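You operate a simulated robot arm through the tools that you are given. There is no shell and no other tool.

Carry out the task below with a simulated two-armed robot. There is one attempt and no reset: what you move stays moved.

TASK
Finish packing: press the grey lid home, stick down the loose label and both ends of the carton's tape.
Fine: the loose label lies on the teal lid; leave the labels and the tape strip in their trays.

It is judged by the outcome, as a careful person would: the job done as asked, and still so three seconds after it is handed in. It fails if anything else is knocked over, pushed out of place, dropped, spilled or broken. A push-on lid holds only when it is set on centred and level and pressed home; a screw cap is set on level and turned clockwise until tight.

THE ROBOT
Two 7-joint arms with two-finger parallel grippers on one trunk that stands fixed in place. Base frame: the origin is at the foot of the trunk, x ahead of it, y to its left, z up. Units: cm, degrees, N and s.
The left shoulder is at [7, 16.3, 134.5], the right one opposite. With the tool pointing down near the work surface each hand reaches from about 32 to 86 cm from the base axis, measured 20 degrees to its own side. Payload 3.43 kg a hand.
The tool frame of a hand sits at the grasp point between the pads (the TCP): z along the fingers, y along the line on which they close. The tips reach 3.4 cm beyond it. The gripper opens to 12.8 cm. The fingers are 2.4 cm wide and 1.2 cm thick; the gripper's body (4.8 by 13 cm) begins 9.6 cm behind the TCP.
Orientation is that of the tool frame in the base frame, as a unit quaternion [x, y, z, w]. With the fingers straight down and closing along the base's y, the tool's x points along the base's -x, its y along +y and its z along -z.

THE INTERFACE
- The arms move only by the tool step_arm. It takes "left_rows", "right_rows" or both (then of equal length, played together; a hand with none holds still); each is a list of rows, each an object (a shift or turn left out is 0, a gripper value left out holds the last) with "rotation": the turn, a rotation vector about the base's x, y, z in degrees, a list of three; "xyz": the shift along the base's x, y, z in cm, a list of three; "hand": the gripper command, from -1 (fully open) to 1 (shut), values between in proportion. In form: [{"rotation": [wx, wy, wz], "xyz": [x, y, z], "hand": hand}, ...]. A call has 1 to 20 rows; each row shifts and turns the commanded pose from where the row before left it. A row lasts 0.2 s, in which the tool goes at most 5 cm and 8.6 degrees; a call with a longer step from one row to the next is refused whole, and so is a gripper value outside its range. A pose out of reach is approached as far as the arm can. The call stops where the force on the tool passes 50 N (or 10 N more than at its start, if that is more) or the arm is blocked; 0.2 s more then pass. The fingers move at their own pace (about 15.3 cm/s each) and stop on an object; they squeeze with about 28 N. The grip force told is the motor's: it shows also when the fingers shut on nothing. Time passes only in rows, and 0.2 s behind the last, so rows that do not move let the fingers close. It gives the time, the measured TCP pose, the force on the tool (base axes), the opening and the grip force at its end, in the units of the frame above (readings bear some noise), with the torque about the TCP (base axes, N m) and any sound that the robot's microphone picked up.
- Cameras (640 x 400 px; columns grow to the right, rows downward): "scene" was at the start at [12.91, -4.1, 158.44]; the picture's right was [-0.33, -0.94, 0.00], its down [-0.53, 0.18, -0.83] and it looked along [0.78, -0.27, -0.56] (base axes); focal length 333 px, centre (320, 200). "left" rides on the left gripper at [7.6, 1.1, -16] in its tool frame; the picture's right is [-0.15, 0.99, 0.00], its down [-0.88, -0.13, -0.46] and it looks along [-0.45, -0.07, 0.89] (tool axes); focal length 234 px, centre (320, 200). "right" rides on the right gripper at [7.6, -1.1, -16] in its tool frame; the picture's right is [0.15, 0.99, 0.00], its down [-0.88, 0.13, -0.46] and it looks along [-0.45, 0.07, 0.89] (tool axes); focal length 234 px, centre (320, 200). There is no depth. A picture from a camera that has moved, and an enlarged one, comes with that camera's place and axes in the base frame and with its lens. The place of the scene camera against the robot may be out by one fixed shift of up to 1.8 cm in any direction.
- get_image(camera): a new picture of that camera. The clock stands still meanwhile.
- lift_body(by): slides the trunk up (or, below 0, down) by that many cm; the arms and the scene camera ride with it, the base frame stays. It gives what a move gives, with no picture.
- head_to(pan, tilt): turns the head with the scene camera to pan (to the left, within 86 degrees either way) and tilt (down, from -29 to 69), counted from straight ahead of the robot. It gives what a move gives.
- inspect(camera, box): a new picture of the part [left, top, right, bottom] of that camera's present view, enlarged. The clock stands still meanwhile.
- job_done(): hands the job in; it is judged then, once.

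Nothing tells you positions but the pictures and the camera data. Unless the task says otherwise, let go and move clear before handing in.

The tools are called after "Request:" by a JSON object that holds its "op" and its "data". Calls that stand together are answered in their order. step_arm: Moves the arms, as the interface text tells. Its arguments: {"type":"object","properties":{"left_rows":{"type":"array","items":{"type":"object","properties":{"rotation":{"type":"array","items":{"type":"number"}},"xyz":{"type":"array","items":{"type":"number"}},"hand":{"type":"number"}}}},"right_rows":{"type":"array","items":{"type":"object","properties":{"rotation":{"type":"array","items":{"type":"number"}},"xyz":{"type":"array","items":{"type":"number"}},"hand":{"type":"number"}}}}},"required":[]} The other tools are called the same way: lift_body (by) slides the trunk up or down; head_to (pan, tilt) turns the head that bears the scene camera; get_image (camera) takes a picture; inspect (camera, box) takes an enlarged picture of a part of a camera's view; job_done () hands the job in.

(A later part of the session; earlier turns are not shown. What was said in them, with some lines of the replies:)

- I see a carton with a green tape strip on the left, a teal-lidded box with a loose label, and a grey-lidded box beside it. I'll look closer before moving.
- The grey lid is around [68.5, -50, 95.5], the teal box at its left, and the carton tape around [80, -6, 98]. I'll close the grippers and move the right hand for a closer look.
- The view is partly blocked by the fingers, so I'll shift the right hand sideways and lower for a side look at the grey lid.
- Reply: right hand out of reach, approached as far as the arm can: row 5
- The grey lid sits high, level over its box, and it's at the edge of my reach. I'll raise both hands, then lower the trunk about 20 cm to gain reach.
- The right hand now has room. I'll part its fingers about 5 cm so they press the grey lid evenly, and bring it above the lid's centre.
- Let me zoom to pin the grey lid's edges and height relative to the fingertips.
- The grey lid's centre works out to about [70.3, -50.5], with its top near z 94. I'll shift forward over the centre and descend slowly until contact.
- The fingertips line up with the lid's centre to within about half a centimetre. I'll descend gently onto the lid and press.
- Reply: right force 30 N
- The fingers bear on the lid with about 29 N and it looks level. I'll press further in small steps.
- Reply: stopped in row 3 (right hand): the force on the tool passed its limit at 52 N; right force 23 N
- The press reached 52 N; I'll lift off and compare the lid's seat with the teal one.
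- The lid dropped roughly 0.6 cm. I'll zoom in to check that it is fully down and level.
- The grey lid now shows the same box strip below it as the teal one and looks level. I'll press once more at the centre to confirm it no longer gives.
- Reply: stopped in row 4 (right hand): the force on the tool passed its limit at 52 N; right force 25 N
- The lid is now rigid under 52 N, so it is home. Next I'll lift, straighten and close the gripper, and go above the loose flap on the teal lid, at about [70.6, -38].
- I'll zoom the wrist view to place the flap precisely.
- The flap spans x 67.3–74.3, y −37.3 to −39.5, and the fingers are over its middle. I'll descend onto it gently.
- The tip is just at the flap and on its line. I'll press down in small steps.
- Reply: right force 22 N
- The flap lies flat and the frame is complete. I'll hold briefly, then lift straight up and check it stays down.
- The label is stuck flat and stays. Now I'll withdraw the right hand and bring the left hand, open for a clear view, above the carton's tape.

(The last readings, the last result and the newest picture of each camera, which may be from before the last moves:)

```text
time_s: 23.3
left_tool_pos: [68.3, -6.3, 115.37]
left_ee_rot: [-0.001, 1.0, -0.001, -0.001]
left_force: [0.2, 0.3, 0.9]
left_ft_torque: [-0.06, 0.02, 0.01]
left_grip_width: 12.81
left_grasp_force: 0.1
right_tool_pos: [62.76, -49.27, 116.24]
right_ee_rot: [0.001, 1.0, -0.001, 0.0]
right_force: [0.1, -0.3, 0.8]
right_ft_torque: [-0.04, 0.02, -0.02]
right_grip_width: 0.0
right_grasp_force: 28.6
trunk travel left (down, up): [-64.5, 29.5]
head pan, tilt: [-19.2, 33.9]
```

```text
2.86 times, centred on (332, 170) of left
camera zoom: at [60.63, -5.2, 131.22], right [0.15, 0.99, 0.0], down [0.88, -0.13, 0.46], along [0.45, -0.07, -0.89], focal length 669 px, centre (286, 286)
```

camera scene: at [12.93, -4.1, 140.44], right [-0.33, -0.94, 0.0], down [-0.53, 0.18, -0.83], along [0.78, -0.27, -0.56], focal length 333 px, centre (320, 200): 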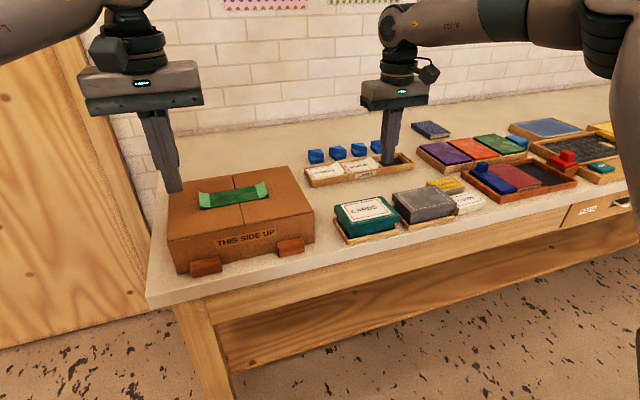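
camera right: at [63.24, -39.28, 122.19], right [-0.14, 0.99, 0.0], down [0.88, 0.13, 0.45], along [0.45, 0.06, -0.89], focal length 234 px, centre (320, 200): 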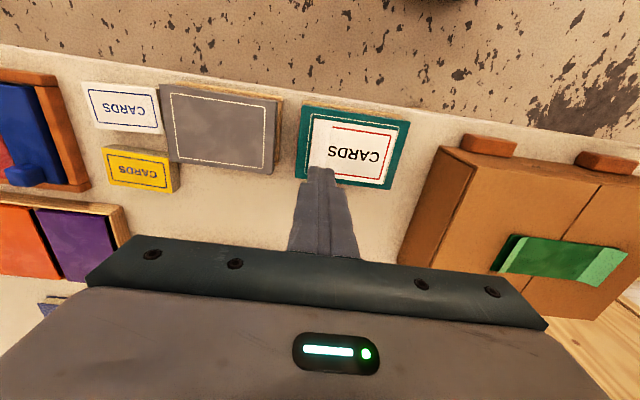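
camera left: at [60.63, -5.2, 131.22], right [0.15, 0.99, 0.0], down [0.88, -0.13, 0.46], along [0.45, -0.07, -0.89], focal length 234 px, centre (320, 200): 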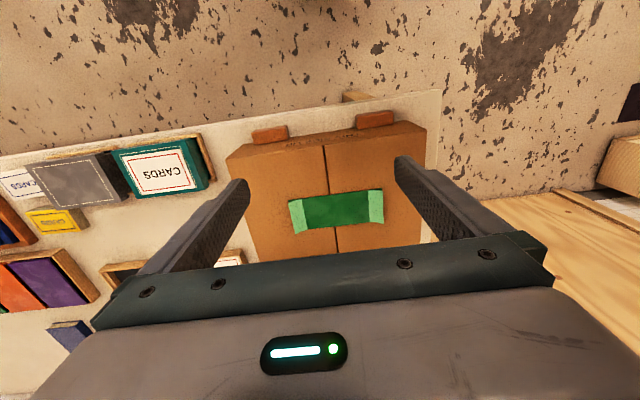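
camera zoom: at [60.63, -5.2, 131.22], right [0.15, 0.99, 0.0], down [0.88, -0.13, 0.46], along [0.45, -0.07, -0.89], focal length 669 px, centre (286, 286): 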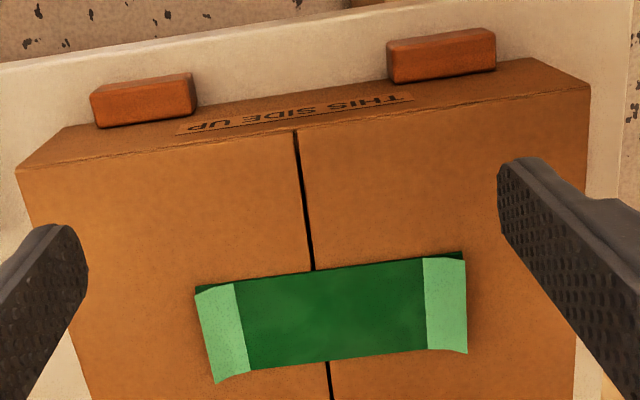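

The tape spans y −12.6 to 1.75 with ends raised, centred on x ≈ 79.2 at z ≈ 99. I'll close the left gripper and bring it over the left end, near y 0.7.

Request:
{"op": "step_arm", "data": {"left_rows": [{"xyz": [0, 2, 0], "hand": 1}, {"xyz": [0, 2, 0]}, {"xyz": [2.7, 2, 0]}, {"xyz": [2.7, 0.9, 0]}, {"xyz": [2.7, 0, -2]}, {"xyz": [2.8, 0, -3]}, {"xyz": [0, 0, -3]}, {}]}}

Request:
{"op": "get_image", "data": {"camera": "left"}}

Request:
{"op": "inspect", "data": {"camera": "scene", "box": [150, 120, 342, 240]}}

```text
time_s: 25.1
left_tool_pos: [77.94, 0.7, 106.87]
left_ee_rot: [0.0, 1.0, 0.002, 0.0]
left_force: [-0.1, -0.8, -0.1]
left_ft_torque: [0.02, 0.02, -0.04]
left_grip_width: 0.0
left_grasp_force: 28.0
left hand out of reach, approached as far as the arm can: row 6
right_tool_pos: [62.64, -49.58, 116.14]
right_ee_rot: [0.002, 1.0, -0.001, -0.001]
right_force: [0.2, -0.3, 0.1]
right_ft_torque: [0.02, -0.04, 0.0]
right_grip_width: 0.0
right_grasp_force: 28.5
trunk travel left (down, up): [-64.5, 29.5]
head pan, tilt: [-19.2, 33.9]
```

```text
taken
camera left: at [70.33, 1.9, 122.76], right [0.15, 0.99, 0.0], down [0.88, -0.13, 0.46], along [0.45, -0.07, -0.89], focal length 234 px, centre (320, 200)
```

left: 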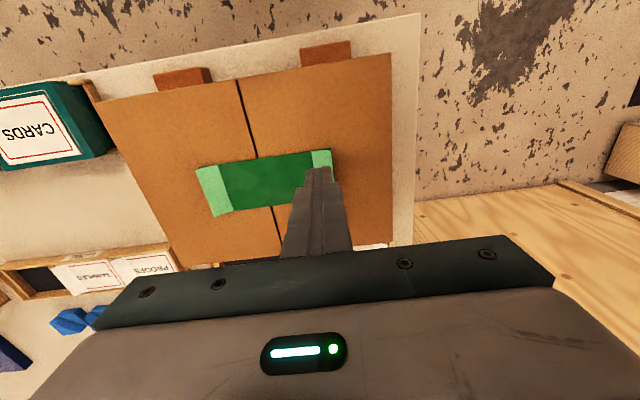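

```text
3.33 times, centred on (246, 180) of scene
camera zoom: at [12.83, -4.32, 140.44], right [-0.33, -0.94, 0.0], down [-0.53, 0.18, -0.83], along [0.78, -0.27, -0.56], focal length 1111 px, centre (567, 267)
```

zoom: 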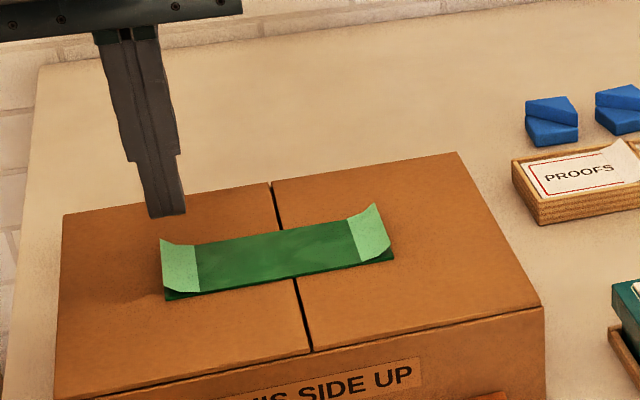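

The left hand ran out of reach 1.3 cm short. Tilting the fingers forward by 8° should bring the tip over the flap's middle.

Request:
{"op": "step_arm", "data": {"left_rows": [{"rotation": [0, -4, 0]}, {"rotation": [0, -4, 0]}, {}, {}]}}

```text
time_s: 26.1
left_tool_pos: [77.96, 1.18, 106.77]
left_ee_rot: [-0.001, 0.998, 0.0, 0.07]
left_force: [-0.1, -0.1, -0.3]
left_ft_torque: [0.01, -0.01, 0.01]
left_grip_width: 0.03
left_grasp_force: 28.3
right_tool_pos: [62.71, -49.47, 116.21]
right_ee_rot: [0.001, 1.0, -0.001, -0.002]
right_force: [0.1, 1.2, -0.5]
right_ft_torque: [0.02, 0.02, -0.03]
right_grip_width: 0.0
right_grasp_force: 27.8
trunk travel left (down, up): [-64.5, 29.5]
head pan, tilt: [-19.2, 33.9]
```

Request:
{"op": "step_arm", "data": {"left_rows": [{"xyz": [0.9, -0.4, 0]}, {"xyz": [0, 0, -0.8]}, {"xyz": [0, 0, -0.7]}, {}]}}

Request:
{"op": "inspect", "data": {"camera": "left", "box": [180, 120, 420, 270]}}

Request:
{"op": "inspect", "data": {"camera": "scene", "box": [170, 140, 298, 220]}}

```text
time_s: 27.1
left_tool_pos: [78.84, 0.67, 105.31]
left_ee_rot: [0.0, 0.998, -0.001, 0.07]
left_force: [0.1, 1.5, 0.9]
left_ft_torque: [-0.05, -0.02, 0.01]
left_grip_width: 0.0
left_grasp_force: 28.2
right_tool_pos: [62.83, -49.49, 116.27]
right_ee_rot: [0.002, 1.0, -0.002, -0.002]
right_force: [0.3, -0.7, 0.2]
right_ft_torque: [0.01, -0.01, -0.02]
right_grip_width: 0.0
right_grasp_force: 27.8
trunk travel left (down, up): [-64.5, 29.5]
head pan, tilt: [-19.2, 33.9]
```

```text
2.67 times, centred on (300, 195) of left
camera zoom: at [69.19, 1.78, 119.94], right [0.14, 0.99, 0.02], down [0.81, -0.13, 0.57], along [0.57, -0.07, -0.82], focal length 624 px, centre (373, 213)
```

zoom: 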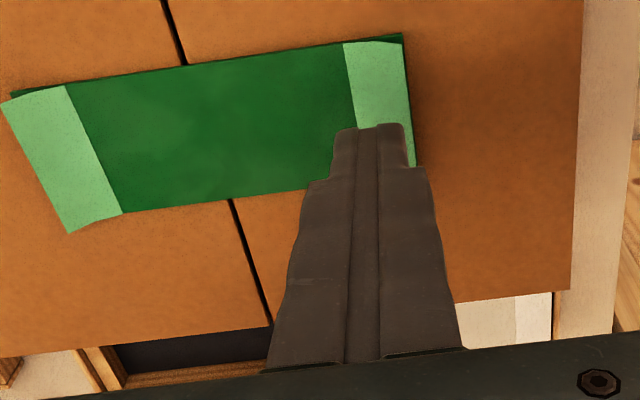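

```text
5.00 times, centred on (234, 180) of scene
camera zoom: at [12.91, -4.12, 140.44], right [-0.33, -0.94, 0.0], down [-0.53, 0.18, -0.83], along [0.78, -0.27, -0.56], focal length 1666 px, centre (750, 300)
```

zoom: 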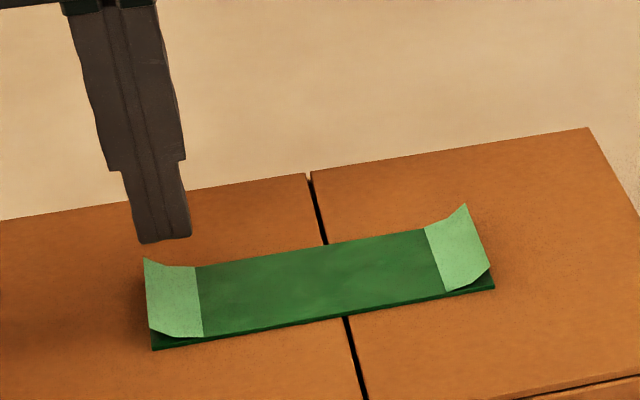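

The tip lines up with the left tape end. I'll descend onto it slowly.

Request:
{"op": "step_arm", "data": {"left_rows": [{"xyz": [0, 0, -0.8]}, {"xyz": [0, 0, -0.7]}, {"xyz": [0, 0, -0.4]}, {"xyz": [0, 0, -0.3]}, {"xyz": [0, 0, -0.2]}, {}]}}

Request:
{"op": "inspect", "data": {"camera": "scene", "box": [170, 140, 298, 220]}}

```text
time_s: 28.5
left_tool_pos: [78.91, 0.77, 102.75]
left_ee_rot: [-0.001, 0.998, 0.0, 0.069]
left_force: [-0.1, 0.0, 0.3]
left_ft_torque: [0.01, -0.05, 0.02]
left_grip_width: 0.0
left_grasp_force: 27.6
right_tool_pos: [62.76, -49.42, 116.28]
right_ee_rot: [0.002, 1.0, -0.002, -0.001]
right_force: [0.6, 0.1, 0.1]
right_ft_torque: [-0.01, 0.02, -0.01]
right_grip_width: 0.0
right_grasp_force: 28.7
trunk travel left (down, up): [-64.5, 29.5]
head pan, tilt: [-19.2, 33.9]
```

```text
5.00 times, centred on (234, 180) of scene
camera zoom: at [12.91, -4.1, 140.44], right [-0.33, -0.94, 0.0], down [-0.53, 0.18, -0.83], along [0.78, -0.27, -0.56], focal length 1666 px, centre (750, 300)
```

zoom: 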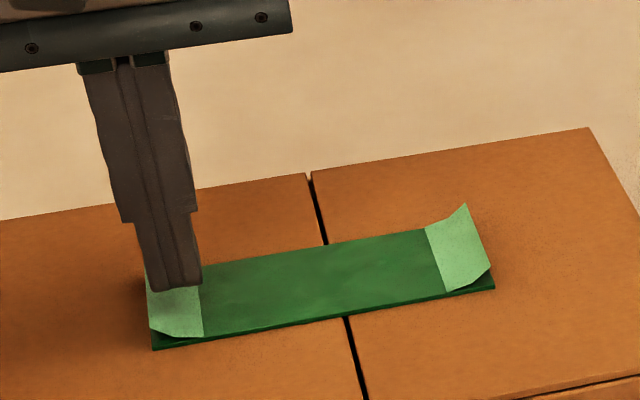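

Request:
{"op": "step_arm", "data": {"left_rows": [{"xyz": [0, 0, -0.3]}, {"xyz": [0, 0, -0.2]}, {"xyz": [0, 0, -0.2]}, {"xyz": [0, 0, -0.2]}]}}

Request:
{"op": "inspect", "data": {"camera": "scene", "box": [170, 140, 298, 220]}}

```text
time_s: 29.5
left_tool_pos: [78.95, 0.7, 101.97]
left_ee_rot: [-0.001, 0.998, 0.0, 0.069]
left_force: [-0.6, 0.0, -0.1]
left_ft_torque: [0.01, -0.03, 0.02]
left_grip_width: 0.0
left_grasp_force: 27.9
right_tool_pos: [62.74, -49.42, 116.28]
right_ee_rot: [0.002, 1.0, -0.001, -0.003]
right_force: [-0.4, -0.7, -0.3]
right_ft_torque: [0.0, -0.01, 0.03]
right_grip_width: 0.0
right_grasp_force: 28.1
trunk travel left (down, up): [-64.5, 29.5]
head pan, tilt: [-19.2, 33.9]
```

```text
5.00 times, centred on (234, 180) of scene
camera zoom: at [12.92, -4.09, 140.44], right [-0.33, -0.94, 0.0], down [-0.53, 0.18, -0.83], along [0.78, -0.27, -0.56], focal length 1666 px, centre (750, 300)
```

zoom: 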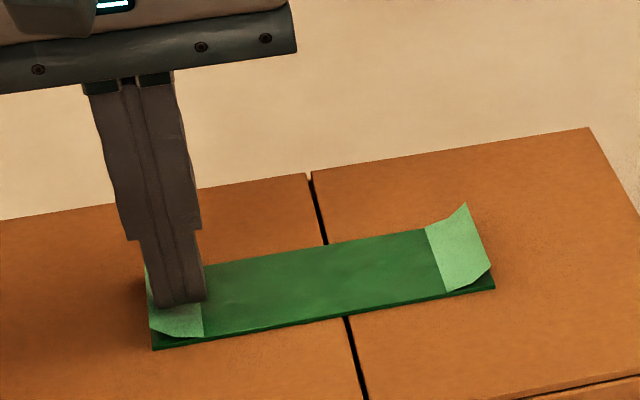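

No contact yet, so the tape lies a bit lower than estimated. Continuing down in small steps.

Request:
{"op": "step_arm", "data": {"left_rows": [{"xyz": [0.2, 0, -0.2]}, {"xyz": [0, 0, -0.2]}, {"xyz": [0, 0, -0.2]}, {"xyz": [0, 0, -0.2]}]}}

Request:
{"op": "inspect", "data": {"camera": "scene", "box": [170, 140, 298, 220]}}

```text
time_s: 30.5
left_tool_pos: [79.11, 0.63, 101.21]
left_ee_rot: [-0.002, 0.997, 0.001, 0.071]
left_force: [-0.1, 0.4, 3.5]
left_ft_torque: [0.0, 0.02, -0.01]
left_grip_width: 0.0
left_grasp_force: 27.9
right_tool_pos: [62.71, -49.39, 116.21]
right_ee_rot: [0.002, 1.0, -0.003, -0.001]
right_force: [-0.2, 0.4, -0.3]
right_ft_torque: [-0.07, -0.02, -0.02]
right_grip_width: 0.02
right_grasp_force: 28.0
trunk travel left (down, up): [-64.5, 29.5]
head pan, tilt: [-19.2, 33.9]
```

```text
5.00 times, centred on (234, 180) of scene
camera zoom: at [12.85, -4.1, 140.46], right [-0.33, -0.94, 0.0], down [-0.53, 0.18, -0.83], along [0.78, -0.27, -0.56], focal length 1666 px, centre (750, 300)
```

zoom: 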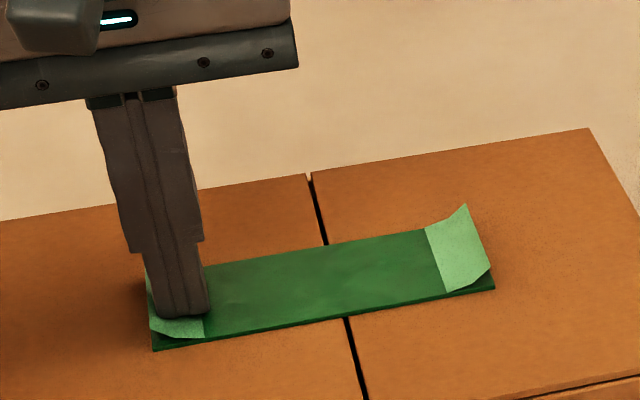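

Light contact at last; I'll nudge slightly outward so the tip sits over the flap itself, then press.

Request:
{"op": "step_arm", "data": {"left_rows": [{"xyz": [0, 0, 0.6]}, {"xyz": [0, 0.4, 0]}, {"xyz": [0, 0, -0.4]}, {"xyz": [0, 0, -0.3]}, {"xyz": [0, 0, -0.3]}]}}

Request:
{"op": "inspect", "data": {"camera": "scene", "box": [170, 140, 298, 220]}}

```text
time_s: 31.7
left_tool_pos: [78.96, 1.16, 101.21]
left_ee_rot: [-0.001, 0.997, 0.0, 0.073]
left_force: [4.9, 0.7, 20.8]
left_ft_torque: [-0.01, -0.05, 0.16]
left_grip_width: 0.0
left_grasp_force: 28.2
right_tool_pos: [62.64, -49.46, 116.41]
right_ee_rot: [0.001, 1.0, -0.001, -0.001]
right_force: [0.3, 0.7, -1.2]
right_ft_torque: [0.0, 0.01, 0.02]
right_grip_width: 0.0
right_grasp_force: 28.8
trunk travel left (down, up): [-64.5, 29.5]
head pan, tilt: [-19.2, 33.9]
```

```text
5.00 times, centred on (234, 180) of scene
camera zoom: at [12.7, -4.1, 140.5], right [-0.33, -0.94, 0.0], down [-0.53, 0.18, -0.83], along [0.78, -0.27, -0.56], focal length 1666 px, centre (750, 300)
```

zoom: 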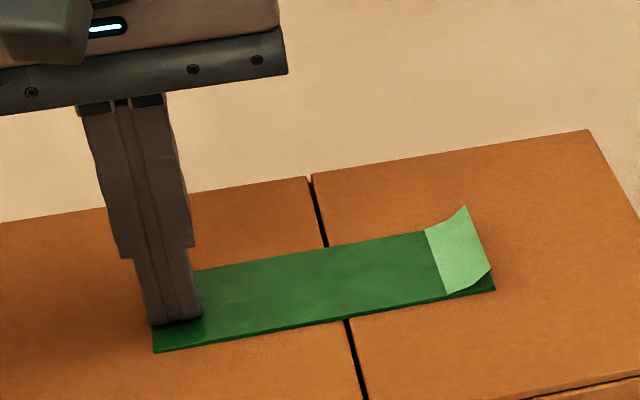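

The left end is down flat. I'll hold, lift straight off, and withdraw the left hand so the right one can do the other end.

Request:
{"op": "step_arm", "data": {"left_rows": [{}, {}, {"xyz": [0, 0, 1]}, {"xyz": [0, 0, 3]}, {"xyz": [0, 0, 4]}, {"xyz": [-3, 1, 4]}, {"xyz": [-4, 2.5, 2], "rotation": [0, 4, 0]}, {"xyz": [-4, 2.5, 0], "rotation": [0, 4, 0]}, {"xyz": [-4, 2.5, 0]}, {"xyz": [-2, 2.5, 0]}, {}]}}

Request:
{"op": "inspect", "data": {"camera": "scene", "box": [170, 140, 298, 220]}}

Request:
{"op": "get_image", "data": {"camera": "scene"}}

```text
refused: row 6 steps farther than a row can; nothing moved
```

```text
5.00 times, centred on (234, 180) of scene
camera zoom: at [12.7, -4.1, 140.5], right [-0.33, -0.94, 0.0], down [-0.53, 0.18, -0.83], along [0.78, -0.27, -0.56], focal length 1666 px, centre (750, 300)
```

zoom: 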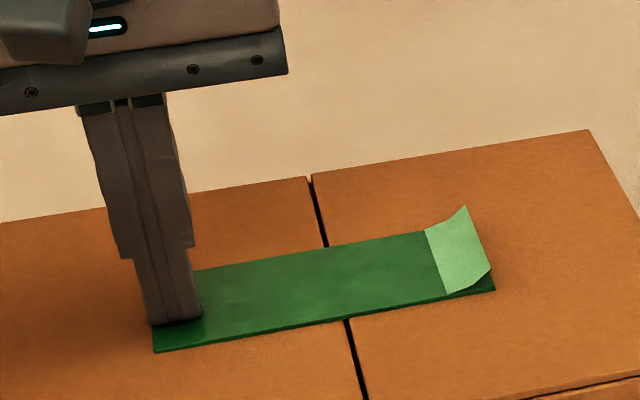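

```text
taken
camera scene: at [12.7, -4.1, 140.5], right [-0.33, -0.94, 0.0], down [-0.53, 0.18, -0.83], along [0.78, -0.27, -0.56], focal length 333 px, centre (320, 200)
```

scene: 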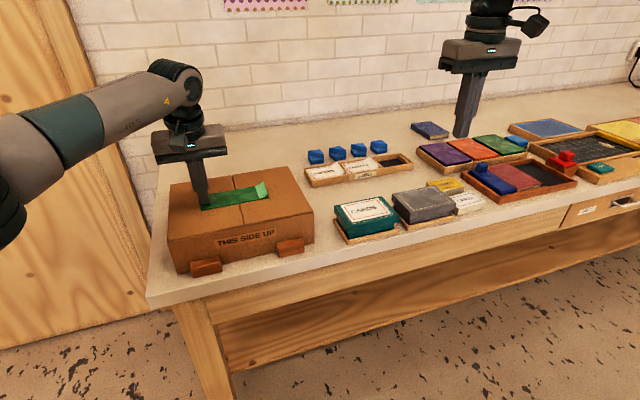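

That call was refused only because one row moved too far. I'll repeat the withdrawal with shorter steps.

Request:
{"op": "step_arm", "data": {"left_rows": [{}, {}, {"xyz": [0, 0, 1]}, {"xyz": [0, 0, 3]}, {"xyz": [0, 0, 4]}, {"xyz": [-2.5, 1, 3]}, {"xyz": [-3.5, 2, 2], "rotation": [0, 4, 0]}, {"xyz": [-3.5, 2.5, 0], "rotation": [0, 4, 0]}, {"xyz": [-3.5, 2.5, 0]}, {"xyz": [-3, 2.5, 0]}, {"xyz": [-3, 2.5, 0]}, {}]}}

Request:
{"op": "inspect", "data": {"camera": "scene", "box": [170, 140, 298, 220]}}

```text
time_s: 34.3
left_tool_pos: [60.06, 14.02, 113.77]
left_ee_rot: [-0.001, 1.0, -0.001, 0.0]
left_force: [0.5, -0.2, -1.1]
left_ft_torque: [0.01, 0.02, 0.01]
left_grip_width: 0.03
left_grasp_force: 28.1
right_tool_pos: [62.81, -49.48, 116.19]
right_ee_rot: [0.001, 1.0, -0.001, -0.002]
right_force: [0.0, -0.7, 0.0]
right_ft_torque: [0.01, 0.0, 0.04]
right_grip_width: 0.0
right_grasp_force: 28.2
trunk travel left (down, up): [-64.5, 29.5]
head pan, tilt: [-19.2, 33.9]
```

```text
5.00 times, centred on (234, 180) of scene
camera zoom: at [12.94, -4.18, 140.43], right [-0.33, -0.94, 0.0], down [-0.53, 0.18, -0.83], along [0.78, -0.27, -0.56], focal length 1666 px, centre (750, 300)
```

zoom: 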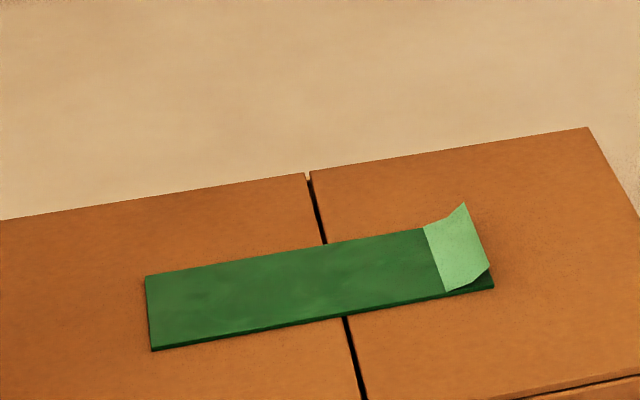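

The left end holds flat. Now the right hand goes over to the other end, about [79.5, −11.9], tilted the same way.

Request:
{"op": "step_arm", "data": {"right_rows": [{"xyz": [0.5, 4, 0]}, {"xyz": [0.5, 4.5, 0]}, {"xyz": [0.5, 4.5, 0]}, {"xyz": [1, 4.5, 0]}, {"xyz": [1, 4.5, 0]}, {"xyz": [1, 4.5, 0]}, {"xyz": [1.5, 4, 0], "rotation": [0, -4, 0]}, {"xyz": [2, 4, 0], "rotation": [0, -4, 0]}, {"xyz": [3, 3, -1]}, {"xyz": [3, 0, -3]}, {"xyz": [2.2, 0, -3]}, {}]}}

Request:
{"op": "inspect", "data": {"camera": "scene", "box": [170, 140, 298, 220]}}

Request:
{"op": "inspect", "data": {"camera": "right", "box": [240, 100, 480, 250]}}

Request:
{"op": "get_image", "data": {"camera": "scene"}}

```text
time_s: 36.9
left_tool_pos: [60.19, 13.92, 113.77]
left_ee_rot: [-0.001, 1.0, 0.0, 0.0]
left_force: [-0.4, -0.1, 0.2]
left_ft_torque: [-0.02, 0.0, 0.0]
left_grip_width: 0.01
left_grasp_force: 28.1
right_tool_pos: [70.14, -23.77, 109.48]
right_ee_rot: [0.001, 0.999, 0.0, 0.043]
right_force: [0.1, 0.3, -0.1]
right_ft_torque: [0.0, 0.02, 0.03]
right_grip_width: 0.0
right_grasp_force: 27.8
right hand out of reach, approached as far as the arm can: row 6, 7, 8, 9, 10, 11
trunk travel left (down, up): [-64.5, 29.5]
head pan, tilt: [-19.2, 33.9]
```

```text
5.00 times, centred on (234, 180) of scene
camera zoom: at [12.83, -4.06, 140.45], right [-0.33, -0.94, 0.0], down [-0.53, 0.18, -0.83], along [0.78, -0.27, -0.56], focal length 1666 px, centre (750, 300)
```

zoom: 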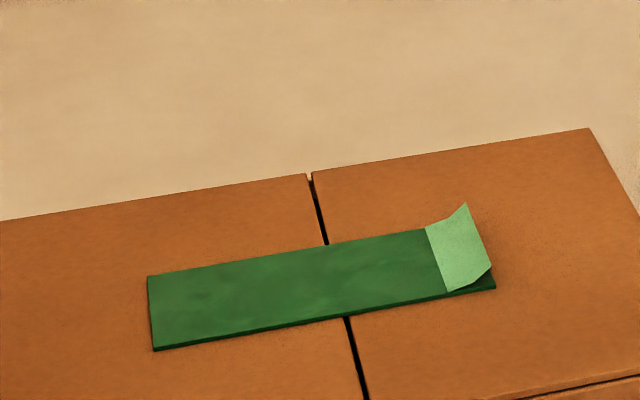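

```text
2.67 times, centred on (360, 175) of right
camera zoom: at [61.18, -24.94, 124.78], right [-0.14, 0.99, -0.01], down [0.84, 0.13, 0.53], along [0.53, 0.06, -0.85], focal length 624 px, centre (213, 267)
```

zoom: 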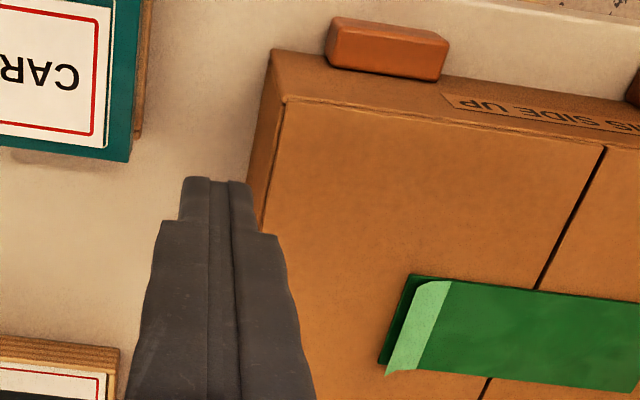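

```text
taken
camera scene: at [12.83, -4.06, 140.45], right [-0.33, -0.94, 0.0], down [-0.53, 0.18, -0.83], along [0.78, -0.27, -0.56], focal length 333 px, centre (320, 200)
```

scene: 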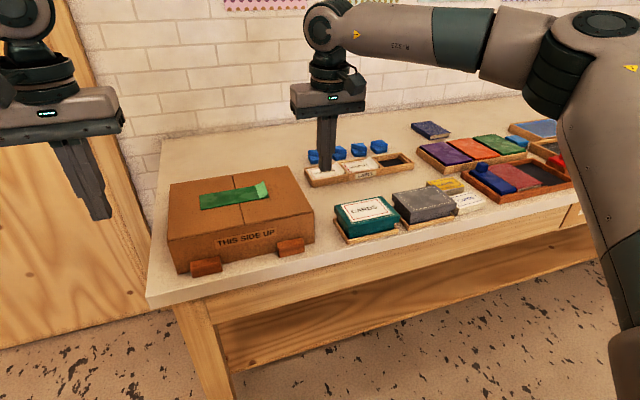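

The right arm reports a reach limit partway; I'll test whether it can still creep toward the target from here.

Request:
{"op": "step_arm", "data": {"right_rows": [{"xyz": [-1, 1, 0.5]}, {"xyz": [-1, 2, 0.5]}, {"xyz": [0, 2, 0]}, {"xyz": [0, 2, 0]}, {}]}}

```text
time_s: 38.1
left_tool_pos: [60.2, 13.88, 113.77]
left_ee_rot: [-0.001, 1.0, -0.001, 0.0]
left_force: [0.1, 0.1, -0.3]
left_ft_torque: [-0.02, -0.01, 0.0]
left_grip_width: 0.0
left_grasp_force: 27.8
right_tool_pos: [65.74, -19.22, 110.09]
right_ee_rot: [0.002, 0.999, 0.0, 0.044]
right_force: [0.0, 0.6, 0.1]
right_ft_torque: [0.01, -0.02, -0.03]
right_grip_width: 0.02
right_grasp_force: 28.0
right hand out of reach, approached as far as the arm can: row 2, 3, 4
trunk travel left (down, up): [-64.5, 29.5]
head pan, tilt: [-19.2, 33.9]
```

That looks like a joint-posture limit, not distance. I'll retract the right hand toward the body, untilt it, and approach again from there.

Request:
{"op": "step_arm", "data": {"right_rows": [{"xyz": [-3, 0, 2], "rotation": [0, 2.5, 0]}, {"xyz": [-3, 0, 2], "rotation": [0, 2.5, 0]}, {"xyz": [-3, 0, 2]}, {"xyz": [-3, 1, 1]}, {"xyz": [-2, 2, 0]}, {"xyz": [0, 2, 0]}, {"xyz": [0, 2, 0]}, {}]}}

Request:
{"op": "get_image", "data": {"camera": "scene"}}

```text
time_s: 39.9
left_tool_pos: [60.04, 13.93, 113.96]
left_ee_rot: [-0.001, 1.0, 0.0, 0.001]
left_force: [-0.7, -0.5, 0.1]
left_ft_torque: [0.0, 0.0, -0.01]
left_grip_width: 0.01
left_grasp_force: 28.5
right_tool_pos: [51.97, -13.77, 117.38]
right_ee_rot: [0.003, 1.0, -0.001, -0.001]
right_force: [-0.5, 0.1, 0.0]
right_ft_torque: [0.02, -0.01, 0.0]
right_grip_width: 0.01
right_grasp_force: 28.5
right hand out of reach, approached as far as the arm can: row 7
trunk travel left (down, up): [-64.5, 29.5]
head pan, tilt: [-19.2, 33.9]
```

```text
taken
camera scene: at [12.73, -4.04, 140.46], right [-0.33, -0.94, 0.0], down [-0.53, 0.18, -0.83], along [0.78, -0.27, -0.56], focal length 333 px, centre (320, 200)
```

scene: 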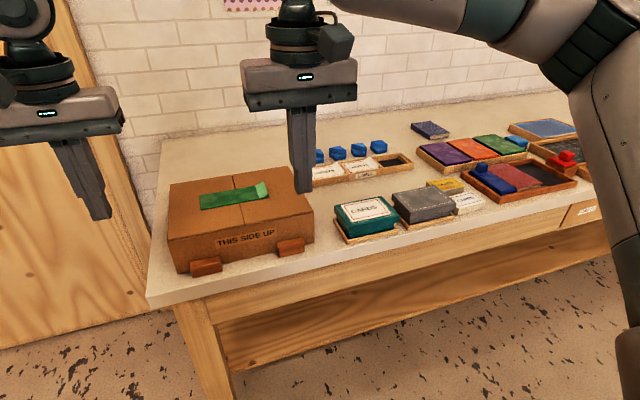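

Probably the last wrist joint is at its stop. The press doesn't depend on yaw, so I'll turn the right hand with the arm and try again.

Request:
{"op": "step_arm", "data": {"right_rows": [{"rotation": [0, 0, 8]}, {"rotation": [0, 0, 8]}, {"rotation": [0, 0, 8]}, {"xyz": [2, 1, 0]}, {"xyz": [3, 1, 0]}, {"xyz": [3, 0, 0]}, {"xyz": [3, 0, 0]}, {}]}}

```text
time_s: 41.7
left_tool_pos: [60.16, 13.98, 113.75]
left_ee_rot: [0.0, 1.0, 0.0, -0.001]
left_force: [0.7, 0.7, -0.5]
left_ft_torque: [-0.01, -0.04, 0.0]
left_grip_width: 0.0
left_grasp_force: 27.6
right_tool_pos: [55.87, -15.55, 116.98]
right_ee_rot: [-0.205, 0.979, -0.001, -0.001]
right_force: [-0.4, -0.7, -0.2]
right_ft_torque: [-0.02, -0.02, -0.02]
right_grip_width: 0.0
right_grasp_force: 28.2
right hand out of reach, approached as far as the arm can: row 4, 5, 6, 7
trunk travel left (down, up): [-64.5, 29.5]
head pan, tilt: [-19.2, 33.9]
```

Request:
{"op": "step_arm", "data": {"right_rows": [{"rotation": [0, 0, -8]}, {"rotation": [0, 0, -8]}, {"rotation": [0, 0, -8]}, {"rotation": [0, 0, -8]}, {"rotation": [0, 0, -8]}, {"rotation": [0, 0, -8]}, {"xyz": [2, 1, 0]}, {"xyz": [3, 1, 0]}, {"xyz": [3, 1, 0]}, {"xyz": [3, 0, 0]}, {}]}}

```text
time_s: 44.1
left_tool_pos: [60.23, 13.96, 113.81]
left_ee_rot: [-0.001, 1.0, 0.0, 0.0]
left_force: [-0.1, -0.2, -0.4]
left_ft_torque: [0.05, -0.02, 0.02]
left_grip_width: 0.0
left_grasp_force: 27.5
right_tool_pos: [62.61, -20.08, 116.98]
right_ee_rot: [0.21, 0.978, 0.0, -0.001]
right_force: [0.9, -0.9, -0.7]
right_ft_torque: [-0.03, 0.0, 0.02]
right_grip_width: 0.0
right_grasp_force: 27.9
right hand out of reach, approached as far as the arm can: row 7, 8, 9, 10
trunk travel left (down, up): [-64.5, 29.5]
head pan, tilt: [-19.2, 33.9]
```

The right arm can't come in that far, so the left arm will do this end too, tilted forward more. First I'll park the right hand away from the work.

Request:
{"op": "step_arm", "data": {"right_rows": [{"xyz": [-1, -4, 0], "rotation": [0, 0, 8]}, {"xyz": [-1, -4, 0], "rotation": [0, 0, 8]}, {"xyz": [-1, -4, 0], "rotation": [0, 0, 8]}, {"xyz": [-1, -4, 0]}, {"xyz": [0, -4, 0]}, {"xyz": [0, -4, 0]}, {"xyz": [0, -3, 0]}, {}], "left_rows": [{"xyz": [0, -3, 0]}, {"xyz": [0, -4, 0]}, {"xyz": [2, -4, 0]}, {"xyz": [2, -4, 0]}, {"xyz": [2, -4, 0]}, {"xyz": [2, -4, 0]}, {"xyz": [0, -2, 0]}, {}]}}

Request:
{"op": "get_image", "data": {"camera": "scene"}}

```text
time_s: 45.9
left_tool_pos: [68.25, -10.81, 113.87]
left_ee_rot: [-0.001, 1.0, 0.0, 0.0]
left_force: [-0.6, 0.3, -0.4]
left_ft_torque: [-0.01, 0.02, 0.0]
left_grip_width: 0.01
left_grasp_force: 27.9
right_tool_pos: [58.67, -47.22, 117.02]
right_ee_rot: [0.002, 1.0, -0.002, -0.002]
right_force: [0.3, 0.0, -0.3]
right_ft_torque: [-0.01, 0.02, 0.01]
right_grip_width: 0.0
right_grasp_force: 28.1
trunk travel left (down, up): [-64.5, 29.5]
head pan, tilt: [-19.2, 33.9]
```

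```text
taken
camera scene: at [12.96, -3.97, 140.44], right [-0.33, -0.94, 0.0], down [-0.53, 0.18, -0.83], along [0.78, -0.27, -0.56], focal length 333 px, centre (320, 200)
```

scene: 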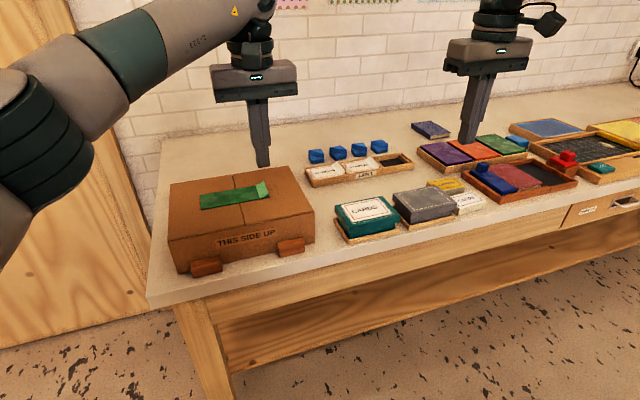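

The left hand comes in freely here. I'll tilt it forward about 18° and extend toward the right tape end.

Request:
{"op": "step_arm", "data": {"left_rows": [{"rotation": [0, -6, 0]}, {"rotation": [0, -6, 0]}, {"rotation": [0, -6, 0]}, {"xyz": [2.5, -0.3, -1]}, {"xyz": [2.5, -0.3, -2]}, {"xyz": [2.5, -0.3, -2]}, {"xyz": [2, 0, -2]}, {}]}}

Request:
{"op": "inspect", "data": {"camera": "scene", "box": [190, 130, 318, 210]}}

Request:
{"op": "inspect", "data": {"camera": "left", "box": [220, 100, 460, 250]}}

```text
time_s: 47.7
left_tool_pos: [77.55, -11.76, 106.71]
left_ee_rot: [-0.001, 0.988, 0.0, 0.157]
left_force: [0.3, 0.6, 0.9]
left_ft_torque: [-0.04, -0.01, 0.03]
left_grip_width: 0.0
left_grasp_force: 28.0
right_tool_pos: [58.73, -47.34, 116.95]
right_ee_rot: [0.002, 1.0, -0.002, -0.002]
right_force: [-0.8, 0.2, -0.1]
right_ft_torque: [0.0, 0.02, -0.02]
right_grip_width: 0.0
right_grasp_force: 27.9
trunk travel left (down, up): [-64.5, 29.5]
head pan, tilt: [-19.2, 33.9]
```

```text
5.00 times, centred on (254, 170) of scene
camera zoom: at [12.85, -4.06, 140.45], right [-0.33, -0.94, 0.0], down [-0.53, 0.18, -0.83], along [0.78, -0.27, -0.56], focal length 1666 px, centre (650, 350)
```

zoom: 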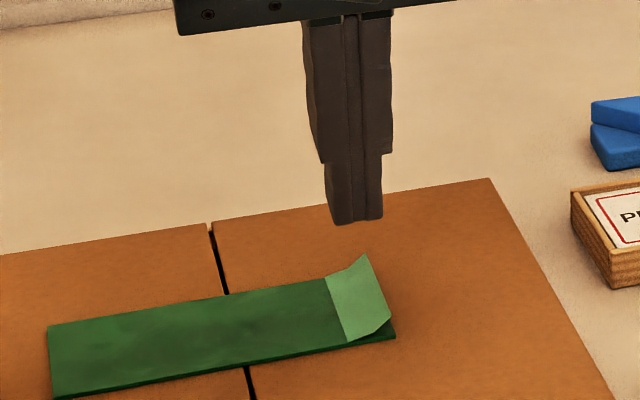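

```text
2.67 times, centred on (340, 175) of left
camera zoom: at [65.37, -10.69, 119.52], right [0.14, 0.99, 0.04], down [0.7, -0.13, 0.71], along [0.7, -0.07, -0.71], focal length 624 px, centre (267, 267)
```

zoom: 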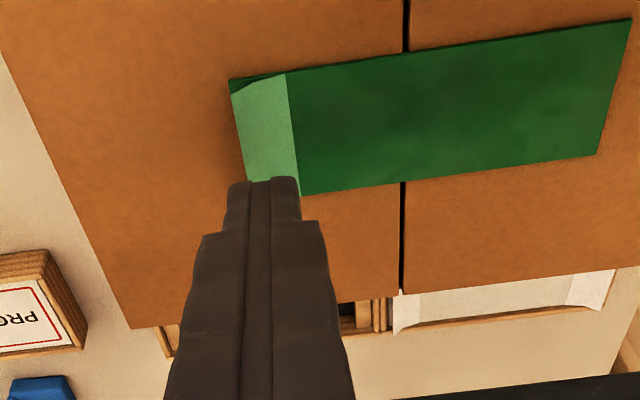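

The tip is above the right tape end. I'll descend, easing slightly forward, and check near contact.

Request:
{"op": "step_arm", "data": {"left_rows": [{"xyz": [0.5, 0, -1.2]}, {"xyz": [0.5, 0, -1.2]}, {"xyz": [0, 0, -1]}, {"xyz": [0, 0, -0.8]}, {}]}}

Request:
{"op": "inspect", "data": {"camera": "scene", "box": [190, 130, 318, 210]}}

```text
time_s: 48.9
left_tool_pos: [78.52, -11.84, 102.63]
left_ee_rot: [-0.001, 0.988, 0.0, 0.157]
left_force: [0.2, 0.0, 1.0]
left_ft_torque: [-0.03, 0.03, 0.0]
left_grip_width: 0.0
left_grasp_force: 27.8
right_tool_pos: [58.85, -47.2, 116.97]
right_ee_rot: [0.002, 1.0, -0.001, -0.002]
right_force: [-0.3, 0.7, 0.4]
right_ft_torque: [0.01, 0.02, -0.01]
right_grip_width: 0.01
right_grasp_force: 27.6
trunk travel left (down, up): [-64.5, 29.5]
head pan, tilt: [-19.2, 33.9]
```

```text
5.00 times, centred on (254, 170) of scene
camera zoom: at [12.89, -4.11, 140.44], right [-0.33, -0.94, 0.0], down [-0.53, 0.18, -0.83], along [0.78, -0.27, -0.56], focal length 1666 px, centre (650, 350)
```

zoom: 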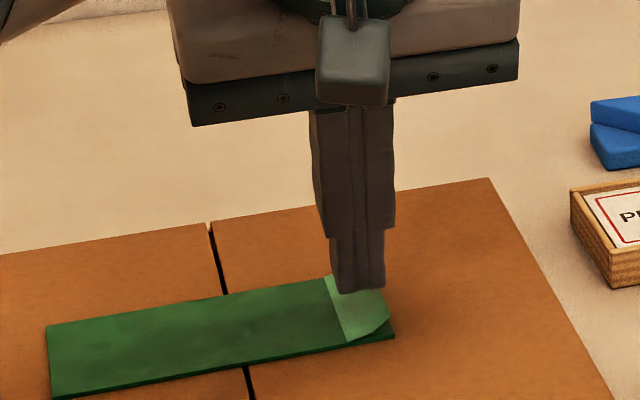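

Well aligned on the flap. Pressing down now in small steps.

Request:
{"op": "step_arm", "data": {"left_rows": [{"xyz": [0, 0, -0.5]}, {"xyz": [0, 0, -0.3]}, {"xyz": [0, 0, -0.3]}, {"xyz": [0, 0, -0.2]}]}}

Request:
{"op": "step_arm", "data": {"left_rows": [{"xyz": [0, 0, -0.2]}, {"xyz": [0, 0, -0.2]}]}}

Request:
{"op": "inspect", "data": {"camera": "scene", "box": [190, 130, 318, 210]}}

```text
time_s: 49.9
left_tool_pos: [78.52, -11.92, 101.46]
left_ee_rot: [-0.001, 0.988, 0.0, 0.157]
left_force: [0.7, -0.6, 1.7]
left_ft_torque: [0.01, -0.01, -0.03]
left_grip_width: 0.0
left_grasp_force: 27.9
right_tool_pos: [58.65, -47.34, 116.95]
right_ee_rot: [0.002, 1.0, -0.002, -0.001]
right_force: [-0.5, -1.2, -0.1]
right_ft_torque: [0.0, -0.01, 0.02]
right_grip_width: 0.0
right_grasp_force: 27.7
trunk travel left (down, up): [-64.5, 29.5]
head pan, tilt: [-19.2, 33.9]
```

```text
time_s: 50.5
left_tool_pos: [78.51, -11.82, 101.42]
left_ee_rot: [-0.001, 0.987, -0.001, 0.159]
left_force: [3.2, -2.9, 18.9]
left_ft_torque: [-0.04, -0.09, -0.08]
left_grip_width: 0.01
left_grasp_force: 28.1
right_tool_pos: [58.57, -47.39, 117.17]
right_ee_rot: [0.001, 1.0, -0.002, -0.001]
right_force: [0.2, -0.7, -0.2]
right_ft_torque: [0.0, 0.03, 0.01]
right_grip_width: 0.0
right_grasp_force: 28.4
trunk travel left (down, up): [-64.5, 29.5]
head pan, tilt: [-19.2, 33.9]
```

```text
5.00 times, centred on (254, 170) of scene
camera zoom: at [12.67, -4.09, 140.5], right [-0.33, -0.94, 0.0], down [-0.53, 0.18, -0.83], along [0.78, -0.27, -0.56], focal length 1666 px, centre (650, 350)
```

zoom: 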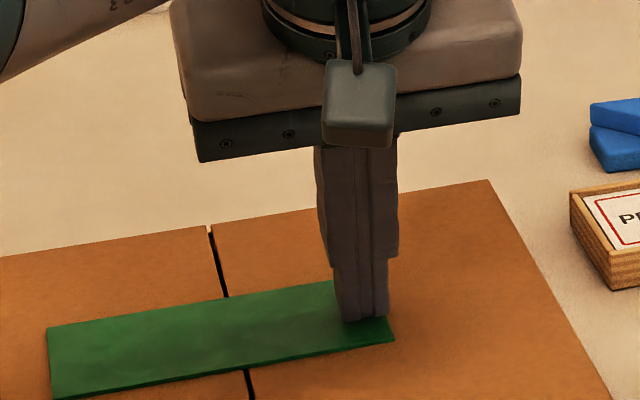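

The right end is down too. I'll hold, lift straight off, retreat, and check everything.

Request:
{"op": "step_arm", "data": {"left_rows": [{}, {}, {"xyz": [0, 0, 1]}, {"xyz": [0, 0, 3]}, {"xyz": [0, 0, 4]}, {"xyz": [-2, 0, 3], "rotation": [0, 6, 0]}, {"xyz": [-3, 1, 2], "rotation": [0, 6, 0]}, {"xyz": [-3.5, 2, 0], "rotation": [0, 6, 0]}, {"xyz": [-3, 3.5, 0]}, {"xyz": [-3, 3.5, 0]}, {"xyz": [-3, 3.5, 0]}, {"xyz": [0, 4, 0]}, {"xyz": [0, 4, 0]}, {"xyz": [0, 4, 0]}, {}, {}]}}

Request:
{"op": "get_image", "data": {"camera": "scene"}}

Request:
{"op": "inspect", "data": {"camera": "scene", "box": [160, 140, 320, 240]}}

Request:
{"op": "inspect", "data": {"camera": "scene", "box": [310, 150, 470, 250]}}

Request:
{"op": "get_image", "data": {"camera": "right"}}

```text
time_s: 53.9
left_tool_pos: [60.94, 13.61, 113.73]
left_ee_rot: [-0.002, 1.0, 0.0, 0.001]
left_force: [1.0, -0.3, -0.1]
left_ft_torque: [-0.01, -0.03, 0.03]
left_grip_width: 0.01
left_grasp_force: 27.9
right_tool_pos: [58.77, -47.25, 117.06]
right_ee_rot: [0.002, 1.0, -0.002, -0.001]
right_force: [0.5, 0.2, 0.4]
right_ft_torque: [-0.03, -0.03, -0.01]
right_grip_width: 0.0
right_grasp_force: 28.1
trunk travel left (down, up): [-64.5, 29.5]
head pan, tilt: [-19.2, 33.9]
```

```text
taken
camera scene: at [12.9, -4.07, 140.44], right [-0.33, -0.94, 0.0], down [-0.53, 0.18, -0.83], along [0.78, -0.27, -0.56], focal length 333 px, centre (320, 200)
```

scene: 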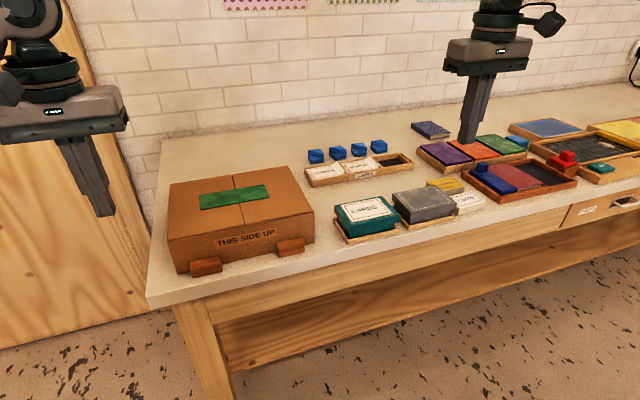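

```text
4.00 times, centred on (240, 190) of scene
camera zoom: at [12.9, -4.07, 140.44], right [-0.33, -0.94, 0.0], down [-0.53, 0.18, -0.83], along [0.78, -0.27, -0.56], focal length 1333 px, centre (640, 240)
```

zoom: 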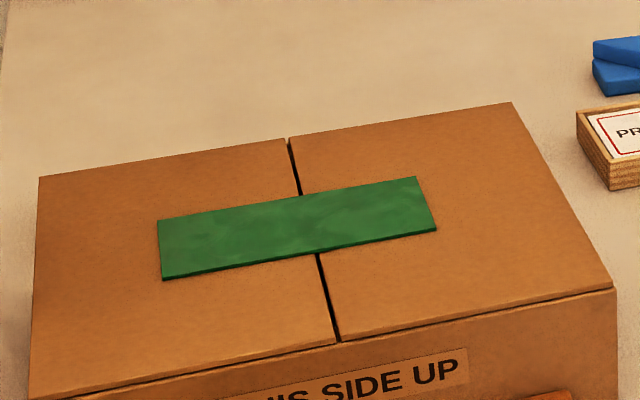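

```text
4.00 times, centred on (390, 200) of scene
camera zoom: at [12.9, -4.07, 140.44], right [-0.33, -0.94, 0.0], down [-0.53, 0.18, -0.83], along [0.78, -0.27, -0.56], focal length 1333 px, centre (40, 200)
```

zoom: 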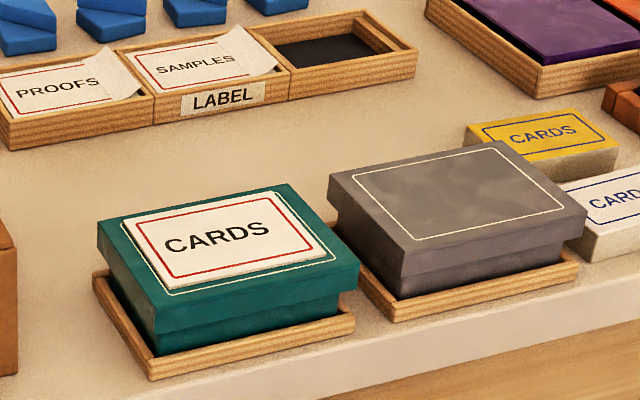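

```text
taken
camera right: at [51.17, -48.34, 133.0], right [-0.14, 0.99, 0.0], down [0.88, 0.13, 0.45], along [0.45, 0.06, -0.89], focal length 234 px, centre (320, 200)
```

right: 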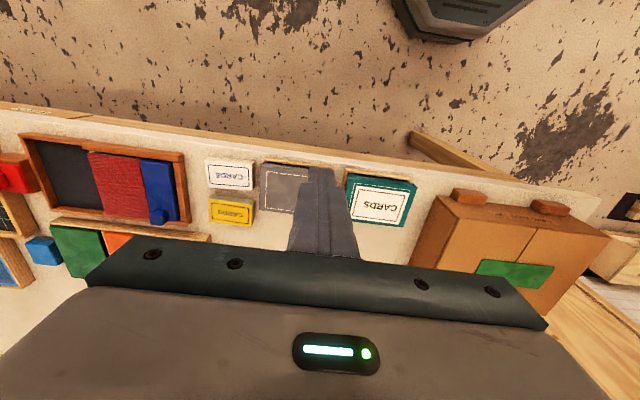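

The grey lid is home and level, the label lies flat on the teal lid, and both ends of the tape are down. The trays are untouched and both hands are clear, so I'm handing in.

Request:
{"op": "job_done", "data": {}}

```text
The job is handed in.
```

The packing is finished and handed in; I haven't seen a result from the judging.

- **Grey lid:** I pressed it down at the centre until it stopped moving, at about 52 N. It looks level and sits at about the same height as the teal lid. No click was picked up.
- **Label:** the loose flap is flat on the teal lid and stayed down after I lifted off.
- **Carton tape:** both ends are flat. The left hand did both ends, because the right arm couldn't reach that far in.

In the final pictures the other labels and the tape strip are still in their trays, and nothing else looked moved. Both hands were clear before I handed in.
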